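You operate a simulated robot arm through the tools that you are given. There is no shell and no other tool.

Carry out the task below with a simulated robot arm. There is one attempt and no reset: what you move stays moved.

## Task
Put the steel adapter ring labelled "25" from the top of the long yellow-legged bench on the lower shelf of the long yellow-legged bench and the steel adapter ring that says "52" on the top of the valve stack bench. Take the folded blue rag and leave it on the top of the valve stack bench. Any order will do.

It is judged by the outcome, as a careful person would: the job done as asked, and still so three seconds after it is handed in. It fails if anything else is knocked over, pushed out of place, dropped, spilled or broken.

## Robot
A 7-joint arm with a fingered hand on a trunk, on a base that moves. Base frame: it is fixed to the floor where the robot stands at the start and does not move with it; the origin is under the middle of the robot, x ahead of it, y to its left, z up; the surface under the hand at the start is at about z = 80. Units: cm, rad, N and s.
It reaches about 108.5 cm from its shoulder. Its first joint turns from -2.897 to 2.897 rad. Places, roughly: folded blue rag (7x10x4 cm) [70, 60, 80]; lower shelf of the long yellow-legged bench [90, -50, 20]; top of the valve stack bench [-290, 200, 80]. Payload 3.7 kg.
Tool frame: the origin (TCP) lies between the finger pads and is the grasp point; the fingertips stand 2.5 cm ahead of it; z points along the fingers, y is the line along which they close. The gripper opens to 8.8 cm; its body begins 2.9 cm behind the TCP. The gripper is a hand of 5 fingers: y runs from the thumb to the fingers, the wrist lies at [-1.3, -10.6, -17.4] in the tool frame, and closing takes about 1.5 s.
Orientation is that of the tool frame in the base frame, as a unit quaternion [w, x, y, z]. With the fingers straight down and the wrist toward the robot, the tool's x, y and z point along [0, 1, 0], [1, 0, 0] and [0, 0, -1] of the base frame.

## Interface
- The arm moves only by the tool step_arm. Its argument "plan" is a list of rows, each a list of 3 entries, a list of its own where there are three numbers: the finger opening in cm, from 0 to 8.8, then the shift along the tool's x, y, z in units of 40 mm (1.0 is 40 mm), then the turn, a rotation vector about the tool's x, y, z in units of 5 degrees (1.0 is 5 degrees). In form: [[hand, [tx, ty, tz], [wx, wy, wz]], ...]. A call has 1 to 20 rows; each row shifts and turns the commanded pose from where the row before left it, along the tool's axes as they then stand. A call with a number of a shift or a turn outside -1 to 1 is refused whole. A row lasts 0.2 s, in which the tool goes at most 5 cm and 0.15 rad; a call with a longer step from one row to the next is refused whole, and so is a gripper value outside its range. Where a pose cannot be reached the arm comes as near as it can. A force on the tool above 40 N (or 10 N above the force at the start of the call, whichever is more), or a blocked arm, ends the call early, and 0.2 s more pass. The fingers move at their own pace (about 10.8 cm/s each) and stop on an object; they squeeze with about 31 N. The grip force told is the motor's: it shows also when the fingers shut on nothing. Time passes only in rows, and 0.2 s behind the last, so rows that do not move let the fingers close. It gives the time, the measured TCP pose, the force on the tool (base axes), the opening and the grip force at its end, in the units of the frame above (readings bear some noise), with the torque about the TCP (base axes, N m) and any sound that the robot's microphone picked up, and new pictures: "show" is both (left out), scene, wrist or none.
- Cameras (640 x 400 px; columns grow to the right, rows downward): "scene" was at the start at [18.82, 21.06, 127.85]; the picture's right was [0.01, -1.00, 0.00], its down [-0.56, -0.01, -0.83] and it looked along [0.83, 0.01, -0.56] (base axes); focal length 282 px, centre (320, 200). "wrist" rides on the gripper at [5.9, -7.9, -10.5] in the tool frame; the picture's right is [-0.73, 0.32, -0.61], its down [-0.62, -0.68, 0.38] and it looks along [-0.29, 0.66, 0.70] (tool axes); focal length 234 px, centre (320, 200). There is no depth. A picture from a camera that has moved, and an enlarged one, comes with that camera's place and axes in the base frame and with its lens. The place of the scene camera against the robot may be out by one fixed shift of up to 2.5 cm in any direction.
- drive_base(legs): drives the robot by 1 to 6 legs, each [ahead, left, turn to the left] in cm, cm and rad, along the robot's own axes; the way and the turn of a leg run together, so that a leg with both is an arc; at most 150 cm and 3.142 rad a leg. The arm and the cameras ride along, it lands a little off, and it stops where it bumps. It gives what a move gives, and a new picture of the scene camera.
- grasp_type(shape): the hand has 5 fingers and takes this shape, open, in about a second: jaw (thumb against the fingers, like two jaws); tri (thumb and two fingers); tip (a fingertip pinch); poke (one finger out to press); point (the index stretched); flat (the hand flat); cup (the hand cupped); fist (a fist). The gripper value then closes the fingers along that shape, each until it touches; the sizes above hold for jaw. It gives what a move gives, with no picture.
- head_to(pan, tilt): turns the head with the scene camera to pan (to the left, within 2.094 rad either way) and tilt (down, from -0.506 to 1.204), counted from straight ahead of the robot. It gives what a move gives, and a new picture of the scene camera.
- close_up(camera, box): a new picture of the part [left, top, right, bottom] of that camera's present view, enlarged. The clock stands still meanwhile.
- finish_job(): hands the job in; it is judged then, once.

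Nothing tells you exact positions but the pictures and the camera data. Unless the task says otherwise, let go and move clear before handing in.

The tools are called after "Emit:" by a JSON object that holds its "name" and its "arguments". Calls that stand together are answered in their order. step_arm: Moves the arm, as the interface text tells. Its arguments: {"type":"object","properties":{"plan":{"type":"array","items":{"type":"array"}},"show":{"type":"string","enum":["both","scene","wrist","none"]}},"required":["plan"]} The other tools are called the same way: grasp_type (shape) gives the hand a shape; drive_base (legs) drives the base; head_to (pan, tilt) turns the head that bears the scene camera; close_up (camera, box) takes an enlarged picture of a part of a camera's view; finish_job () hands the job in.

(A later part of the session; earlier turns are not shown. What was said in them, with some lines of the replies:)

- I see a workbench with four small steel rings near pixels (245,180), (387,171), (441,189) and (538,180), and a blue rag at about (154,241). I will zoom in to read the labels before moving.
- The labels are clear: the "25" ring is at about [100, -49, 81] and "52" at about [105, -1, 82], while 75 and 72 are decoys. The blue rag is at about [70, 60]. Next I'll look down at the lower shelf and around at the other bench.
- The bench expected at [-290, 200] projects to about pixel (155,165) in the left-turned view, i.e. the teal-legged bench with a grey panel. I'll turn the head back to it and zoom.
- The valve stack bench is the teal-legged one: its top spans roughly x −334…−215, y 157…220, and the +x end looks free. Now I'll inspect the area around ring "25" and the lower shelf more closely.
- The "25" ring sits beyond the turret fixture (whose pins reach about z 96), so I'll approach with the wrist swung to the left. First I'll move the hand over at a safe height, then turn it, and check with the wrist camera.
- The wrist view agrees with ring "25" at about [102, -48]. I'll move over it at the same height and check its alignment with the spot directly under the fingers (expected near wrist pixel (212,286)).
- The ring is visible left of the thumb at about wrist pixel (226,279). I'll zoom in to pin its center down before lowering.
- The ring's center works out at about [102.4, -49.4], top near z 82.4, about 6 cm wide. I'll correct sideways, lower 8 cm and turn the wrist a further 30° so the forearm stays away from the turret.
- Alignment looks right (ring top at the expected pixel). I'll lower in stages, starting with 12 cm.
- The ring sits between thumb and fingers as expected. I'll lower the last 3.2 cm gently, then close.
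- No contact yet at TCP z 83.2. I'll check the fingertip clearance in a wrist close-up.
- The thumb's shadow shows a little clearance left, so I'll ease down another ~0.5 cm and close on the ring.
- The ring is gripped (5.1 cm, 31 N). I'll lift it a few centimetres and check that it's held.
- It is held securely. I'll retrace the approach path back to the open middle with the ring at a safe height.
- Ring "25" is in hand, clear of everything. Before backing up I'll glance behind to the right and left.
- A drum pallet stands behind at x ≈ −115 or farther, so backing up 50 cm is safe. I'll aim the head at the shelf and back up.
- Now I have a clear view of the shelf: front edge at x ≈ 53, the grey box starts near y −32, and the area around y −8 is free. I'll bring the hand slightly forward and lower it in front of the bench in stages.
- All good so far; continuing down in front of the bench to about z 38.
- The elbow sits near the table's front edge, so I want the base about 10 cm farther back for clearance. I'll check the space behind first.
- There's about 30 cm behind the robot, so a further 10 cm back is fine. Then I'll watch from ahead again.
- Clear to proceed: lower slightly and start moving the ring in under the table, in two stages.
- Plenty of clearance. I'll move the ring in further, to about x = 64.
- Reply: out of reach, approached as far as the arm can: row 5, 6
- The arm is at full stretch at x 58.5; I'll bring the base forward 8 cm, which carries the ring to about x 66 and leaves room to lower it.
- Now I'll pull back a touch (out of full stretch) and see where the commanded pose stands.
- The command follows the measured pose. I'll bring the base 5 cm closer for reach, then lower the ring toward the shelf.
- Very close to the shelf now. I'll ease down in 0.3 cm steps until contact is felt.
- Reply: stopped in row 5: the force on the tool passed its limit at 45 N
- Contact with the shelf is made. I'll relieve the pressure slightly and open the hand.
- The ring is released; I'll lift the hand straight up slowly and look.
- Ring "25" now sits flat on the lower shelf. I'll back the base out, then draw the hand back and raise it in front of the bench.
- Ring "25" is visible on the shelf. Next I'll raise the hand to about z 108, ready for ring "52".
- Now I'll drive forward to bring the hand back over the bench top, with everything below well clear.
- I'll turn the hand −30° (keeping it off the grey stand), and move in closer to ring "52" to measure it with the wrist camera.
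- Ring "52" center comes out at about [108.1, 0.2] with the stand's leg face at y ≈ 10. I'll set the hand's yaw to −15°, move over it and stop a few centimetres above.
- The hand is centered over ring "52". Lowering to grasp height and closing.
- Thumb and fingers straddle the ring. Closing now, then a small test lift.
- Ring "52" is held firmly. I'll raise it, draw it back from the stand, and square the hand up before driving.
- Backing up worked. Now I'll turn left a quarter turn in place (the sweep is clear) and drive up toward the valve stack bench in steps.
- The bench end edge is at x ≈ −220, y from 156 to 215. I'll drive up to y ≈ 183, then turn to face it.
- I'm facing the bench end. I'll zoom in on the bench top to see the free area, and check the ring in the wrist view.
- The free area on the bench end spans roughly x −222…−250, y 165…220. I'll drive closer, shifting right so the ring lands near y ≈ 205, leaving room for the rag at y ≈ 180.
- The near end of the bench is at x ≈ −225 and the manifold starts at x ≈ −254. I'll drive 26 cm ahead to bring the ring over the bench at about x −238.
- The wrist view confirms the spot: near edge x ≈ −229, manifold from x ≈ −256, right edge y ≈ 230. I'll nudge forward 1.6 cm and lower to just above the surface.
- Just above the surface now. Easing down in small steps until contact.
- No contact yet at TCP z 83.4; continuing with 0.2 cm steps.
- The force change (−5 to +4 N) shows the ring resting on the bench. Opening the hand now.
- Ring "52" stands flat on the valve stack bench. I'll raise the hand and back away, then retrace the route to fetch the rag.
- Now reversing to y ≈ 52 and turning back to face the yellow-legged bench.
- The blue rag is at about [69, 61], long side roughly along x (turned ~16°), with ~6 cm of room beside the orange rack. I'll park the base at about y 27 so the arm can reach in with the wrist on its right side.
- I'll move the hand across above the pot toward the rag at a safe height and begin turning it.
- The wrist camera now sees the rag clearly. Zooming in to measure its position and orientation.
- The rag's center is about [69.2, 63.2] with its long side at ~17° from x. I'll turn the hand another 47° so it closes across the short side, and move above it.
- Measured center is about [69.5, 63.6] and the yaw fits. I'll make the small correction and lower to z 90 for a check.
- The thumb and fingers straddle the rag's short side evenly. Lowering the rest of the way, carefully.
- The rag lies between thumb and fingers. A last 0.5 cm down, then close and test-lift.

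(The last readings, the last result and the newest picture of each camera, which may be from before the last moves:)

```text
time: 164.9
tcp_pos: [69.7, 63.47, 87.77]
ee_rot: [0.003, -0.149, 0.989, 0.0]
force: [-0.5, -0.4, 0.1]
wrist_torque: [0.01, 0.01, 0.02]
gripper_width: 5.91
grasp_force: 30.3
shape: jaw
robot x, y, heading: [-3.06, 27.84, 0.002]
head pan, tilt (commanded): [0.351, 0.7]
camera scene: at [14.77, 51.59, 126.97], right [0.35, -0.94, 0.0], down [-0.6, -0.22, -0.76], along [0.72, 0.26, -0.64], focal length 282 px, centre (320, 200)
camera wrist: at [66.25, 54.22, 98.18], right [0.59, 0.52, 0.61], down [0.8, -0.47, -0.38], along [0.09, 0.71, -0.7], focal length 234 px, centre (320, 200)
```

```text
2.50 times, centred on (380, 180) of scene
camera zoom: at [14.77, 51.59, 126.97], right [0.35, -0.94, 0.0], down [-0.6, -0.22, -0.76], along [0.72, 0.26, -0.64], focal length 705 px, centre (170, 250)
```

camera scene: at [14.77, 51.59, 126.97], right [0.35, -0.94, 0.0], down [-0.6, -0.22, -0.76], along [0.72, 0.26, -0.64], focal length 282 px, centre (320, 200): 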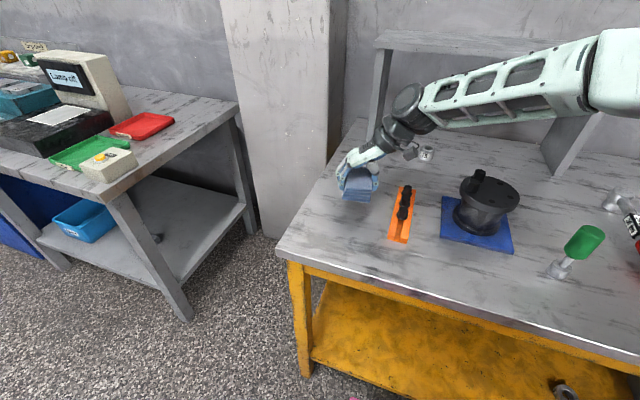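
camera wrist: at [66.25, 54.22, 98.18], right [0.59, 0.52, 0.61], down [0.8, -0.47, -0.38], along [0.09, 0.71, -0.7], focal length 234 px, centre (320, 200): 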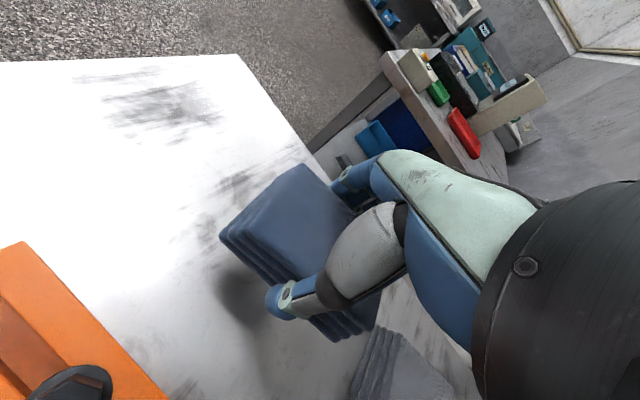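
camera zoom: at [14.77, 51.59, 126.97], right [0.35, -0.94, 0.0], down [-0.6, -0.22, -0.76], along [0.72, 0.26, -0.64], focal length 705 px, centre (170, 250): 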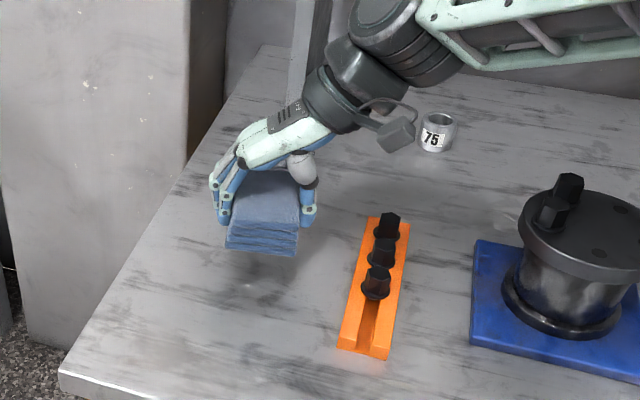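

The rag is held. I'll lift it, bring it back over the middle and turn the hand square again before driving.

Emit:
{"name": "step_arm", "arguments": {"plan": [[4.0, [0, 0, -0.9], [0, 0, 0]], [4.0, [0, 0, -0.9], [0, 0, 0]], [4.0, [0, 0, -0.9], [0, 0, 0]], [4.0, [0, 0, -0.9], [0, 0, 0]], [4.0, [0, 0, -0.9], [0, 0, 0]], [4.0, [0.274, -0.93, -0.1], [0, 0, 0]], [4.0, [0.274, -0.93, -0.1], [0, 0, 0]], [4.0, [0.274, -0.93, 0], [0, 0, 0]], [4.0, [0.274, -0.93, 0], [0, 0, 0]], [4.0, [0.274, -0.93, 0], [0, 0, 0]], [4.0, [0, 0, 0], [0, 0, 1]], [4.0, [0, 0, 0], [0, 0, 1]], [4.0, [0, 0, 0], [0, 0, 1]], [4.0, [0, 0, 0], [0, 0, 1]], [4.0, [0, 0, 0], [0, 0, 1]], [4.0, [0, 0, 0], [0, 0, 1]], [4.0, [0, 0, 0], [0, 0, 1]], [4.0, [0, 0, 0], [0, 0, 1]], [4.0, [0, 0, 0], [0, 0, 1]], [4.0, [0, 0, 0], [0, 0, 0]]]}}

```text
time: 169.2
tcp_pos: [69.84, 44.21, 106.52]
ee_rot: [0.004, 0.243, 0.97, 0.002]
force: [-0.1, 0.1, 0.2]
wrist_torque: [0.01, -0.01, -0.05]
gripper_width: 5.91
grasp_force: 30.3
shape: jaw
robot x, y, heading: [-3.07, 27.04, 0.001]
head pan, tilt (commanded): [0.351, 0.7]
camera scene: at [14.76, 51.59, 126.97], right [0.35, -0.94, 0.0], down [-0.6, -0.22, -0.76], along [0.72, 0.26, -0.64], focal length 282 px, centre (320, 200)
camera wrist: at [60.72, 39.95, 116.87], right [0.79, -0.06, 0.61], down [0.23, -0.89, -0.38], along [0.57, 0.44, -0.69], focal length 234 px, centre (320, 200)
```

scene: 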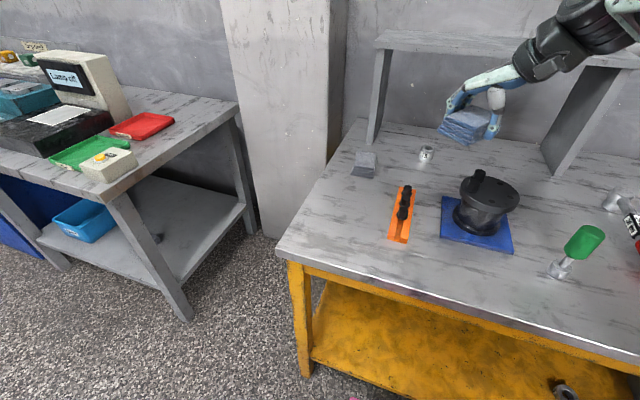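
wrist: 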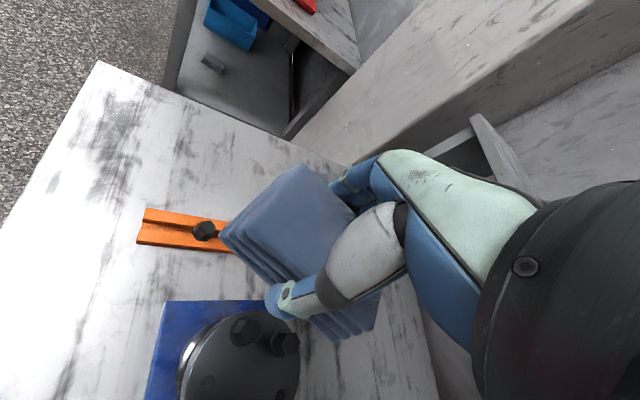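

Continuing to square the hand and move back toward the center over clear space.

Emit:
{"name": "step_arm", "arguments": {"plan": [[4.0, [0, 0, 0], [0, 0, 1]], [4.0, [0, 0, 0], [0, 0, 1]], [4.0, [0, 0, 0], [0, 0, 1]], [4.0, [0, 0, 0], [0, 0, 1]], [4.0, [0, 0, 0], [0, 0, 1]], [4.0, [0, 0, 0], [0, 0, 1]], [4.0, [0, 0, 0], [0, 0, 1]], [4.0, [0, 0, 0], [0, 0, 1]], [4.0, [0, 0, 0], [0, 0, 1]], [4.0, [0, 0, 0], [0, 0, 1]], [4.0, [0, 0, 0], [0, 0, 1]], [4.0, [0, 0, 0], [0, 0, 1]], [4.0, [-0.95, 0.36, 0], [0, 0, 0]], [4.0, [-0.95, 0.36, 0], [0, 0, 0]], [4.0, [-0.95, 0.36, 0], [0, 0, 0]], [4.0, [-0.95, 0.36, 0], [0, 0, 0]], [4.0, [-0.95, 0.36, 0], [0, 0, 0]], [4.0, [-0.95, 0.36, 0], [0, 0, 0]], [4.0, [0, 0, 0], [0, 0, 0]]], "show": "scene"}}

Emit:
{"name": "drive_base", "arguments": {"legs": [[-50, 0, 0], [0, 0, 1.565]]}}

```text
time: 173.2
tcp_pos: [79.25, 21.8, 106.69]
ee_rot: [0.002, 0.694, 0.72, 0.002]
force: [0.3, 0.8, -0.4]
wrist_torque: [-0.01, 0.0, 0.0]
gripper_width: 5.94
grasp_force: 30.8
shape: jaw
robot x, y, heading: [-2.97, 27.88, 0.002]
head pan, tilt (commanded): [0.351, 0.7]
camera scene: at [14.76, 51.59, 126.97], right [0.35, -0.94, 0.0], down [-0.6, -0.22, -0.76], along [0.72, 0.26, -0.64], focal length 282 px, centre (320, 200)
```

scene: 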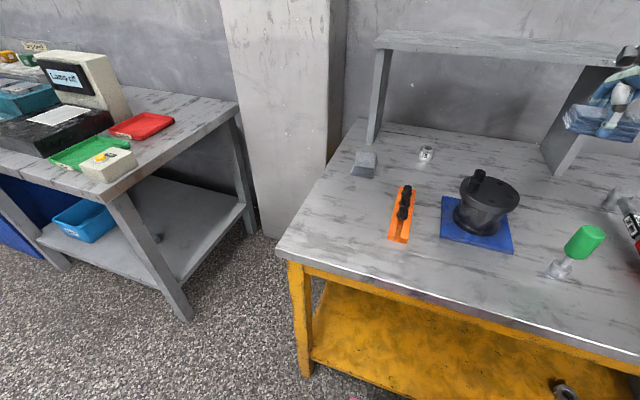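

```text
time: 179.9
tcp_pos: [-46.7, 109.96, 106.64]
ee_rot: [0.0, -0.014, 1.0, 0.004]
force: [0.1, -0.8, -0.2]
wrist_torque: [-0.04, 0.0, 0.02]
gripper_width: 5.86
grasp_force: 30.9
shape: jaw
robot x, y, heading: [-53.24, 27.51, 1.564]
head pan, tilt (commanded): [0.351, 0.7]
camera scene: at [-78.51, 44.11, 126.97], right [0.94, 0.34, 0.0], down [0.22, -0.61, -0.76], along [-0.26, 0.72, -0.64], focal length 282 px, centre (320, 200)
```

scene: 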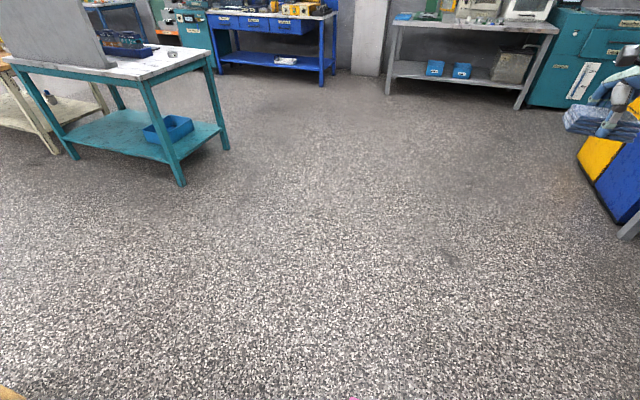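

The rag is secure and ring "52" is visible on the teal bench. Driving up and turning to face it again.

Emit:
{"name": "drive_base", "arguments": {"legs": [[73, 0, 0], [73, 0, 0], [0, 0, 1.565]]}}

Emit:
{"name": "head_to", "arguments": {"pan": -0.1, "tilt": 0.5}}

```text
time: 191.3
tcp_pos: [-134.56, 180.41, 106.58]
ee_rot: [0.003, 0.715, -0.699, -0.003]
force: [0.3, 0.7, 0.3]
wrist_torque: [0.01, -0.02, -0.03]
gripper_width: 5.84
grasp_force: 31.1
shape: jaw
robot x, y, heading: [-52.38, 172.94, 3.127]
head pan, tilt (commanded): [0.351, 0.7]
camera scene: at [-70.63, 146.59, 126.97], right [-0.33, 0.94, 0.0], down [0.61, 0.22, -0.76], along [-0.72, -0.26, -0.64], focal length 282 px, centre (320, 200)
```

scene: 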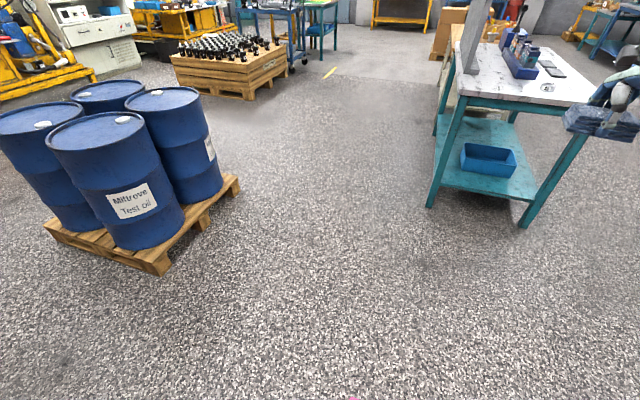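

```text
time: 192.2
tcp_pos: [-134.76, 180.36, 106.66]
ee_rot: [0.002, 0.716, -0.698, -0.003]
force: [0.6, -0.7, -1.0]
wrist_torque: [-0.02, 0.04, 0.0]
gripper_width: 5.82
grasp_force: 31.3
shape: jaw
robot x, y, heading: [-52.59, 173.69, 3.129]
head pan, tilt (commanded): [-0.099, 0.499]
camera scene: at [-71.67, 150.42, 128.74], right [0.11, 0.99, 0.0], down [0.48, -0.05, -0.88], along [-0.87, 0.1, -0.48], focal length 282 px, centre (320, 200)
```

scene: 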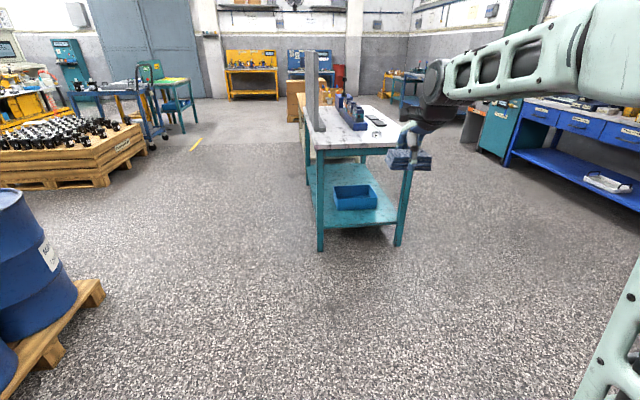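

Driving closer to bring the rag up to the bench end.

Emit:
{"name": "drive_base", "arguments": {"legs": [[80, -2, 0]]}}

Emit:
{"name": "head_to", "arguments": {"pan": -0.15, "tilt": 0.7}}

```text
time: 196.4
tcp_pos: [-214.36, 184.38, 106.7]
ee_rot: [0.003, 0.712, -0.702, -0.002]
force: [-0.2, 0.1, -0.3]
wrist_torque: [0.01, 0.02, 0.0]
gripper_width: 5.83
grasp_force: 30.9
shape: jaw
robot x, y, heading: [-132.04, 176.51, 3.122]
head pan, tilt (commanded): [-0.099, 0.499]
camera scene: at [-151.62, 153.78, 128.74], right [0.12, 0.99, 0.0], down [0.48, -0.06, -0.88], along [-0.87, 0.1, -0.48], focal length 282 px, centre (320, 200)
```

scene: 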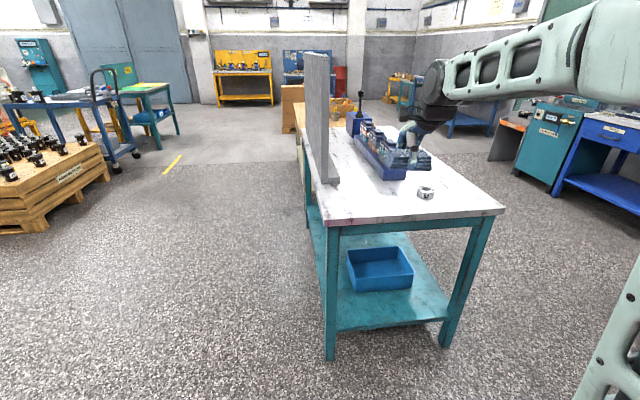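

```text
time: 197.2
tcp_pos: [-214.46, 184.35, 106.62]
ee_rot: [0.002, 0.712, -0.702, -0.002]
force: [-0.6, -0.1, -0.1]
wrist_torque: [-0.02, 0.01, -0.06]
gripper_width: 5.84
grasp_force: 30.5
shape: jaw
robot x, y, heading: [-132.44, 176.57, 3.124]
head pan, tilt (commanded): [-0.15, 0.7]
camera scene: at [-150.97, 154.13, 126.97], right [0.17, 0.99, 0.0], down [0.63, -0.11, -0.77], along [-0.75, 0.13, -0.64], focal length 282 px, centre (320, 200)
```

scene: 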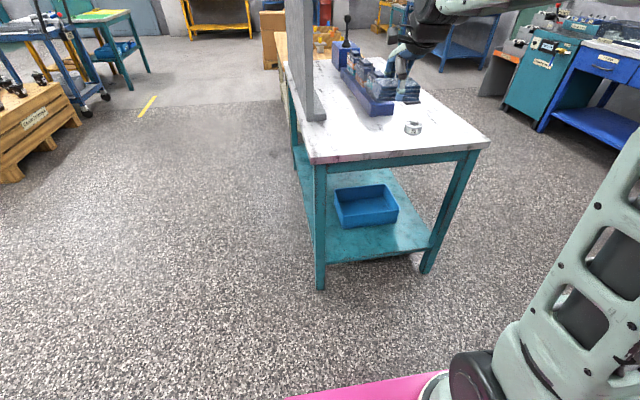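

Ring "52" stands where I left it, about 20 cm to the right of the rag's line. I'll drive 26 cm ahead and check with the wrist camera.

Emit:
{"name": "drive_base", "arguments": {"legs": [[26, 0, 0]]}}

Emit:
{"name": "step_arm", "arguments": {"plan": [[4.0, [0, 0, 0.5], [0, 0, 0]], [4.0, [0, 0, 0], [0, 0, 0]]]}}

```text
time: 199.0
tcp_pos: [-240.34, 184.6, 106.65]
ee_rot: [0.002, 0.713, -0.701, -0.003]
force: [0.3, -0.5, -0.2]
wrist_torque: [0.0, 0.01, 0.0]
gripper_width: 5.84
grasp_force: 31.1
shape: jaw
robot x, y, heading: [-157.85, 176.82, 3.124]
head pan, tilt (commanded): [-0.15, 0.7]
camera scene: at [-176.81, 154.56, 126.97], right [0.17, 0.99, 0.0], down [0.64, -0.11, -0.76], along [-0.75, 0.13, -0.64], focal length 282 px, centre (320, 200)
```

scene: 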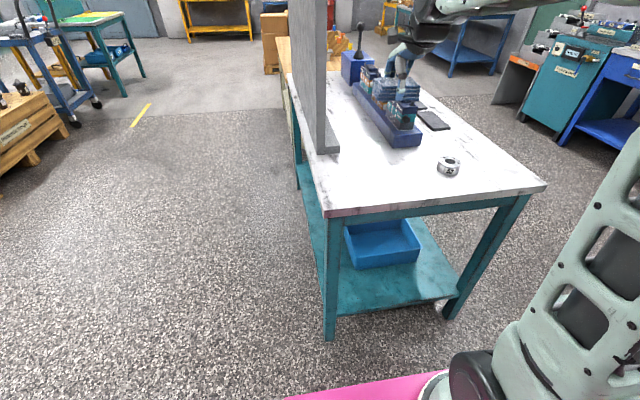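

```text
time: 199.6
tcp_pos: [-240.33, 184.57, 104.61]
ee_rot: [0.004, 0.713, -0.701, -0.003]
force: [0.4, 0.3, -0.6]
wrist_torque: [-0.01, 0.02, 0.0]
gripper_width: 5.83
grasp_force: 30.4
shape: jaw
robot x, y, heading: [-158.2, 177.36, 3.122]
head pan, tilt (commanded): [-0.15, 0.7]
camera scene: at [-176.81, 154.56, 126.97], right [0.17, 0.99, 0.0], down [0.64, -0.11, -0.76], along [-0.75, 0.13, -0.64], focal length 282 px, centre (320, 200)
camera wrist: at [-232.39, 178.85, 114.98], right [-0.33, 0.72, 0.61], down [0.67, 0.64, -0.39], along [-0.67, 0.28, -0.69], focal length 234 px, centre (320, 200)
```

scene: 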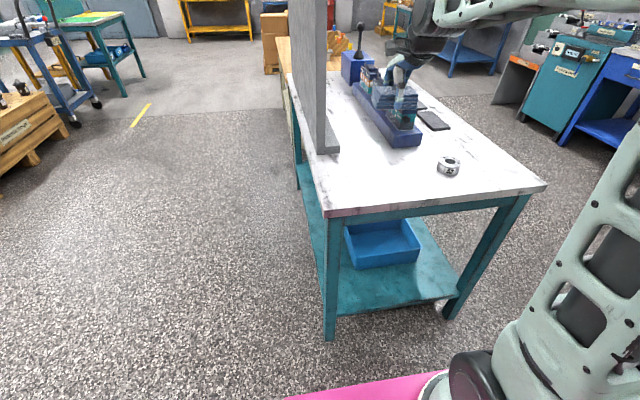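
wrist: 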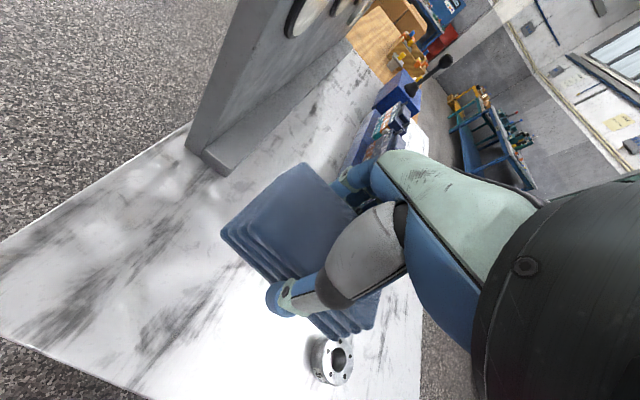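

Wrist view: ring "52" at [-240.5, 205.7], panel foot at y ≈ 176 behind x −255, so the rag spot at about [-240, 187] is clear. I'll shift 2.4 cm right while lowering to just above the surface.

Emit:
{"name": "step_arm", "arguments": {"plan": [[4.0, [-0.6, 0, 0], [0, 0, 0]], [4.0, [0, 0, 0.8], [0, 0, 0]], [4.0, [0, 0, 0.8], [0, 0, 0]], [4.0, [0, 0, 0.8], [0, 0, 0]], [4.0, [0, 0, 0.8], [0, 0, 0]], [4.0, [0, 0, 0.8], [0, 0, 0]], [4.0, [0, 0, 0.4], [0, 0, 0]], [4.0, [0, 0, 0], [0, 0, 0]]]}}

```text
time: 201.4
tcp_pos: [-240.51, 187.15, 86.98]
ee_rot: [0.003, 0.713, -0.701, -0.002]
force: [-0.3, -0.7, -1.1]
wrist_torque: [0.0, 0.0, -0.03]
gripper_width: 5.83
grasp_force: 30.8
shape: jaw
robot x, y, heading: [-157.93, 177.18, 3.124]
head pan, tilt (commanded): [-0.15, 0.7]
camera scene: at [-176.81, 154.56, 126.97], right [0.17, 0.99, 0.0], down [0.64, -0.11, -0.76], along [-0.75, 0.13, -0.64], focal length 282 px, centre (320, 200)
camera wrist: at [-232.48, 181.28, 97.38], right [-0.33, 0.72, 0.61], down [0.67, 0.64, -0.39], along [-0.67, 0.28, -0.69], focal length 234 px, centre (320, 200)
```

scene: 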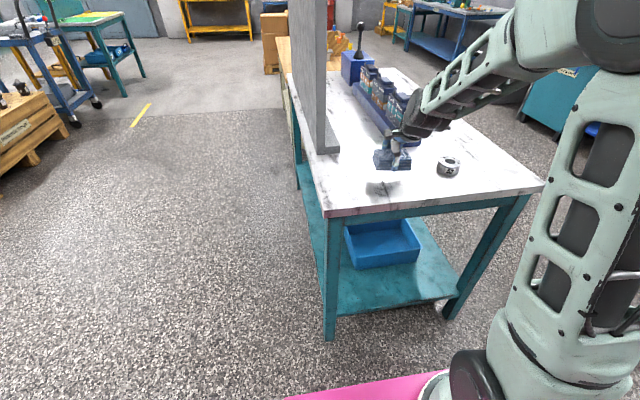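
wrist: 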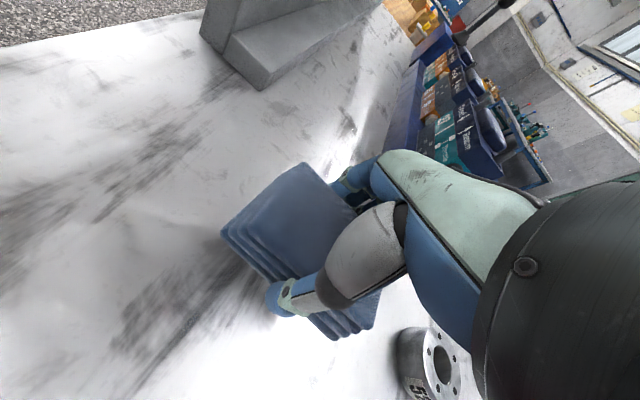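

All clear around the rag. Easing it down to the surface in small steps.

Emit:
{"name": "step_arm", "arguments": {"plan": [[4.0, [0, 0, 0.2], [0, 0, 0]], [4.0, [0, 0, 0.2], [0, 0, 0]], [4.0, [0, 0, 0.1], [0, 0, 0]], [4.0, [0, 0, 0.06], [0, 0, 0]], [4.0, [0, 0, 0.06], [0, 0, 0]], [4.0, [0, 0, 0.06], [0, 0, 0]], [4.0, [0, 0, 0.06], [0, 0, 0]], [4.0, [0, 0, 0.05], [0, 0, 0]], [4.0, [0, 0, 0.05], [0, 0, 0]], [4.0, [0, 0, 0], [0, 0, 0]]], "show": "wrist"}}

```text
time: 203.6
tcp_pos: [-240.57, 187.02, 83.66]
ee_rot: [0.003, 0.713, -0.701, -0.003]
force: [0.1, -0.9, -0.7]
wrist_torque: [0.0, 0.0, -0.03]
gripper_width: 5.82
grasp_force: 31.2
shape: jaw
robot x, y, heading: [-158.11, 176.77, 3.123]
head pan, tilt (commanded): [-0.15, 0.7]
camera wrist: at [-232.56, 181.24, 94.0], right [-0.33, 0.72, 0.61], down [0.67, 0.64, -0.39], along [-0.67, 0.28, -0.69], focal length 234 px, centre (320, 200)
```

wrist: 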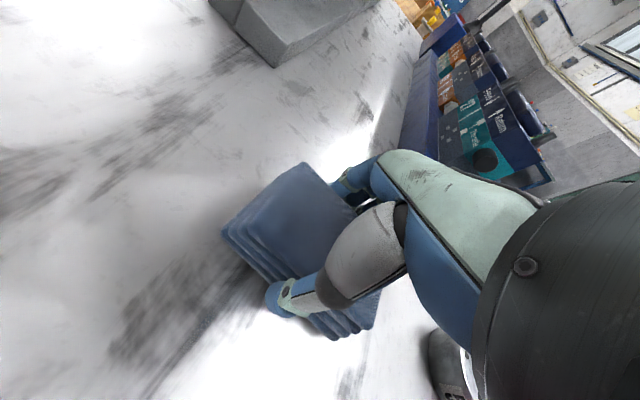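

Emit:
{"name": "step_arm", "arguments": {"plan": [[4.0, [0, 0, 0.05], [0, 0, 0]], [4.0, [0, 0, 0.05], [0, 0, 0]], [4.0, [0, 0, 0.05], [0, 0, 0]], [4.0, [0, 0, 0.03], [0, 0, 0]], [4.0, [0, 0, 0], [0, 0, 0]]], "show": "none"}}

```text
time: 204.8
tcp_pos: [-240.59, 186.92, 83.02]
ee_rot: [0.003, 0.713, -0.701, -0.002]
force: [-0.2, -0.5, 3.0]
wrist_torque: [0.07, -0.08, -0.01]
gripper_width: 5.81
grasp_force: 30.8
shape: jaw
robot x, y, heading: [-157.83, 177.02, 3.121]
head pan, tilt (commanded): [-0.15, 0.7]
```

Light contact (3 N) is felt, so the rag is resting on the bench. Opening the hand and lifting clear.

Emit:
{"name": "step_arm", "arguments": {"plan": [[4.0, [0, 0, 0.02], [0, 0, 0]], [6.3, [0, 0, 0], [0, 0, 0]], [7.0, [0, 0, 0], [0, 0, 0]], [8.0, [0, 0, 0], [0, 0, 0]], [8.8, [0, 0, 0], [0, 0, 0]], [8.8, [0, 0, 0], [0, 0, 0]], [8.8, [0, 0, 0], [0, 0, 0]], [8.8, [0, 0, -0.1], [0, 0, 0]], [8.8, [0, 0, -0.3], [0, 0, 0]], [8.8, [0, 0, -0.6], [0, 0, 0]], [8.8, [0, 0, -0.8], [0, 0, 0]], [8.8, [0, 0, 0], [0, 0, 0]]]}}

```text
time: 207.4
tcp_pos: [-240.5, 187.02, 90.16]
ee_rot: [0.003, 0.712, -0.702, -0.003]
force: [0.1, -0.2, -0.3]
wrist_torque: [0.01, 0.0, 0.02]
gripper_width: 8.77
grasp_force: 0.0
shape: jaw
robot x, y, heading: [-158.53, 176.86, 3.122]
head pan, tilt (commanded): [-0.15, 0.7]
camera scene: at [-176.81, 154.56, 126.97], right [0.17, 0.99, 0.0], down [0.64, -0.11, -0.76], along [-0.75, 0.13, -0.64], focal length 282 px, centre (320, 200)
camera wrist: at [-232.46, 181.23, 100.41], right [-0.33, 0.72, 0.61], down [0.67, 0.64, -0.39], along [-0.67, 0.28, -0.69], focal length 234 px, centre (320, 200)
```

scene: 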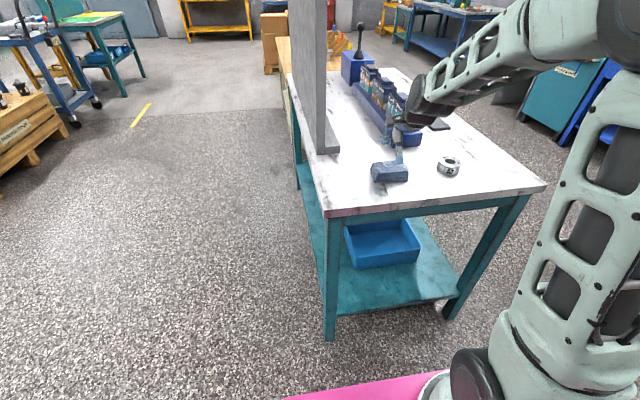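
wrist: 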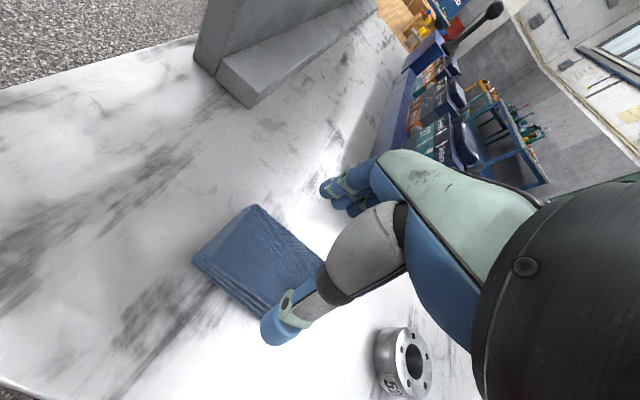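

The rag lies flat on the valve stack bench next to ring "52". I'll raise the hand, back away, and check the final state.

Emit:
{"name": "step_arm", "arguments": {"plan": [[8.8, [0, 0, -0.9], [0, 0, 0]], [8.8, [0, 0, -0.9], [0, 0, 0]], [8.8, [0, 0, -0.9], [0, 0, 0]], [8.8, [0, 0, -0.9], [0, 0, 0]], [8.8, [0, 0, 0], [0, 0, 0]]], "show": "none"}}

Emit:
{"name": "drive_base", "arguments": {"legs": [[-60, 0, 0]]}}

Emit:
{"name": "close_up", "arguments": {"camera": "scene", "box": [280, 40, 520, 200]}}

```text
time: 208.6
tcp_pos: [-240.36, 187.03, 104.51]
ee_rot: [0.003, 0.713, -0.701, -0.003]
force: [-0.6, -0.2, 0.5]
wrist_torque: [0.02, 0.0, 0.05]
gripper_width: 8.78
grasp_force: 0.0
shape: jaw
robot x, y, heading: [-157.79, 176.96, 3.123]
head pan, tilt (commanded): [-0.15, 0.7]
```

```text
time: 212.0
tcp_pos: [-180.34, 185.91, 104.46]
ee_rot: [0.002, 0.712, -0.702, -0.002]
force: [0.2, -0.2, -0.3]
wrist_torque: [-0.02, 0.01, -0.02]
gripper_width: 8.8
grasp_force: 0.1
shape: jaw
robot x, y, heading: [-97.6, 175.92, 3.124]
head pan, tilt (commanded): [-0.15, 0.7]
camera scene: at [-116.82, 153.53, 126.97], right [0.17, 0.99, 0.0], down [0.64, -0.11, -0.76], along [-0.75, 0.13, -0.64], focal length 282 px, centre (320, 200)
```

scene: 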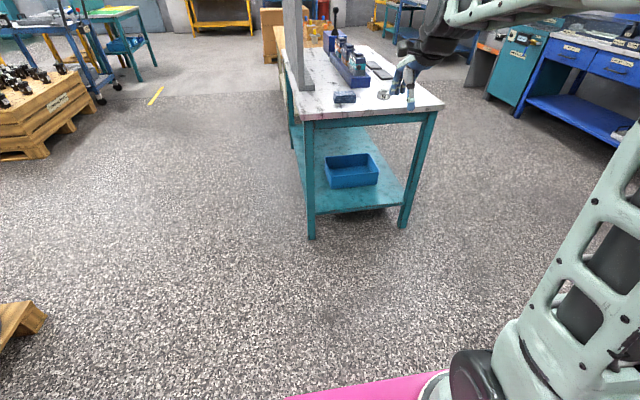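

```text
2.50 times, centred on (400, 120) of scene
camera zoom: at [-116.82, 153.53, 126.97], right [0.17, 0.99, 0.0], down [0.64, -0.11, -0.76], along [-0.75, 0.13, -0.64], focal length 705 px, centre (120, 400)
```

zoom: 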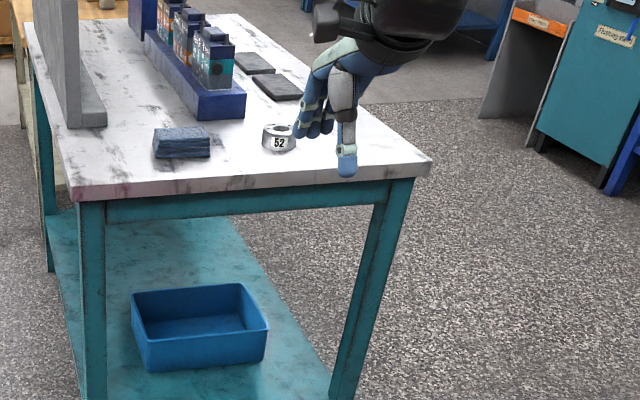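

All three items are in place: ring "52" and the folded blue rag sit on the valve stack bench. Ring "25" was still on the lower shelf when I last saw it. The hand is empty and clear and nothing else has moved, so I'm handing the job in.

Emit:
{"name": "finish_job", "arguments": {}}

```text
The job is handed in.
```

The job is done and handed in. I don't have the judge's result.

- **Ring "25":** it lies flat on the lower shelf of the yellow-legged bench, to the left of the grey box.
- **Ring "52":** it stands on the near end of the valve stack bench, which I took to be the teal-legged bench. Your listed position pointed to that one, and it carries a row of valve blocks.
- **Folded blue rag:** it lies flat on the same end of that bench, about 19 cm from ring "52".

I released each item after feeling it touch the surface, then lifted the hand clear. Nothing else looked disturbed in the pictures I took along the way. I last saw ring "25" in place while fetching the rag, and ring "52" and the rag just before handing in.
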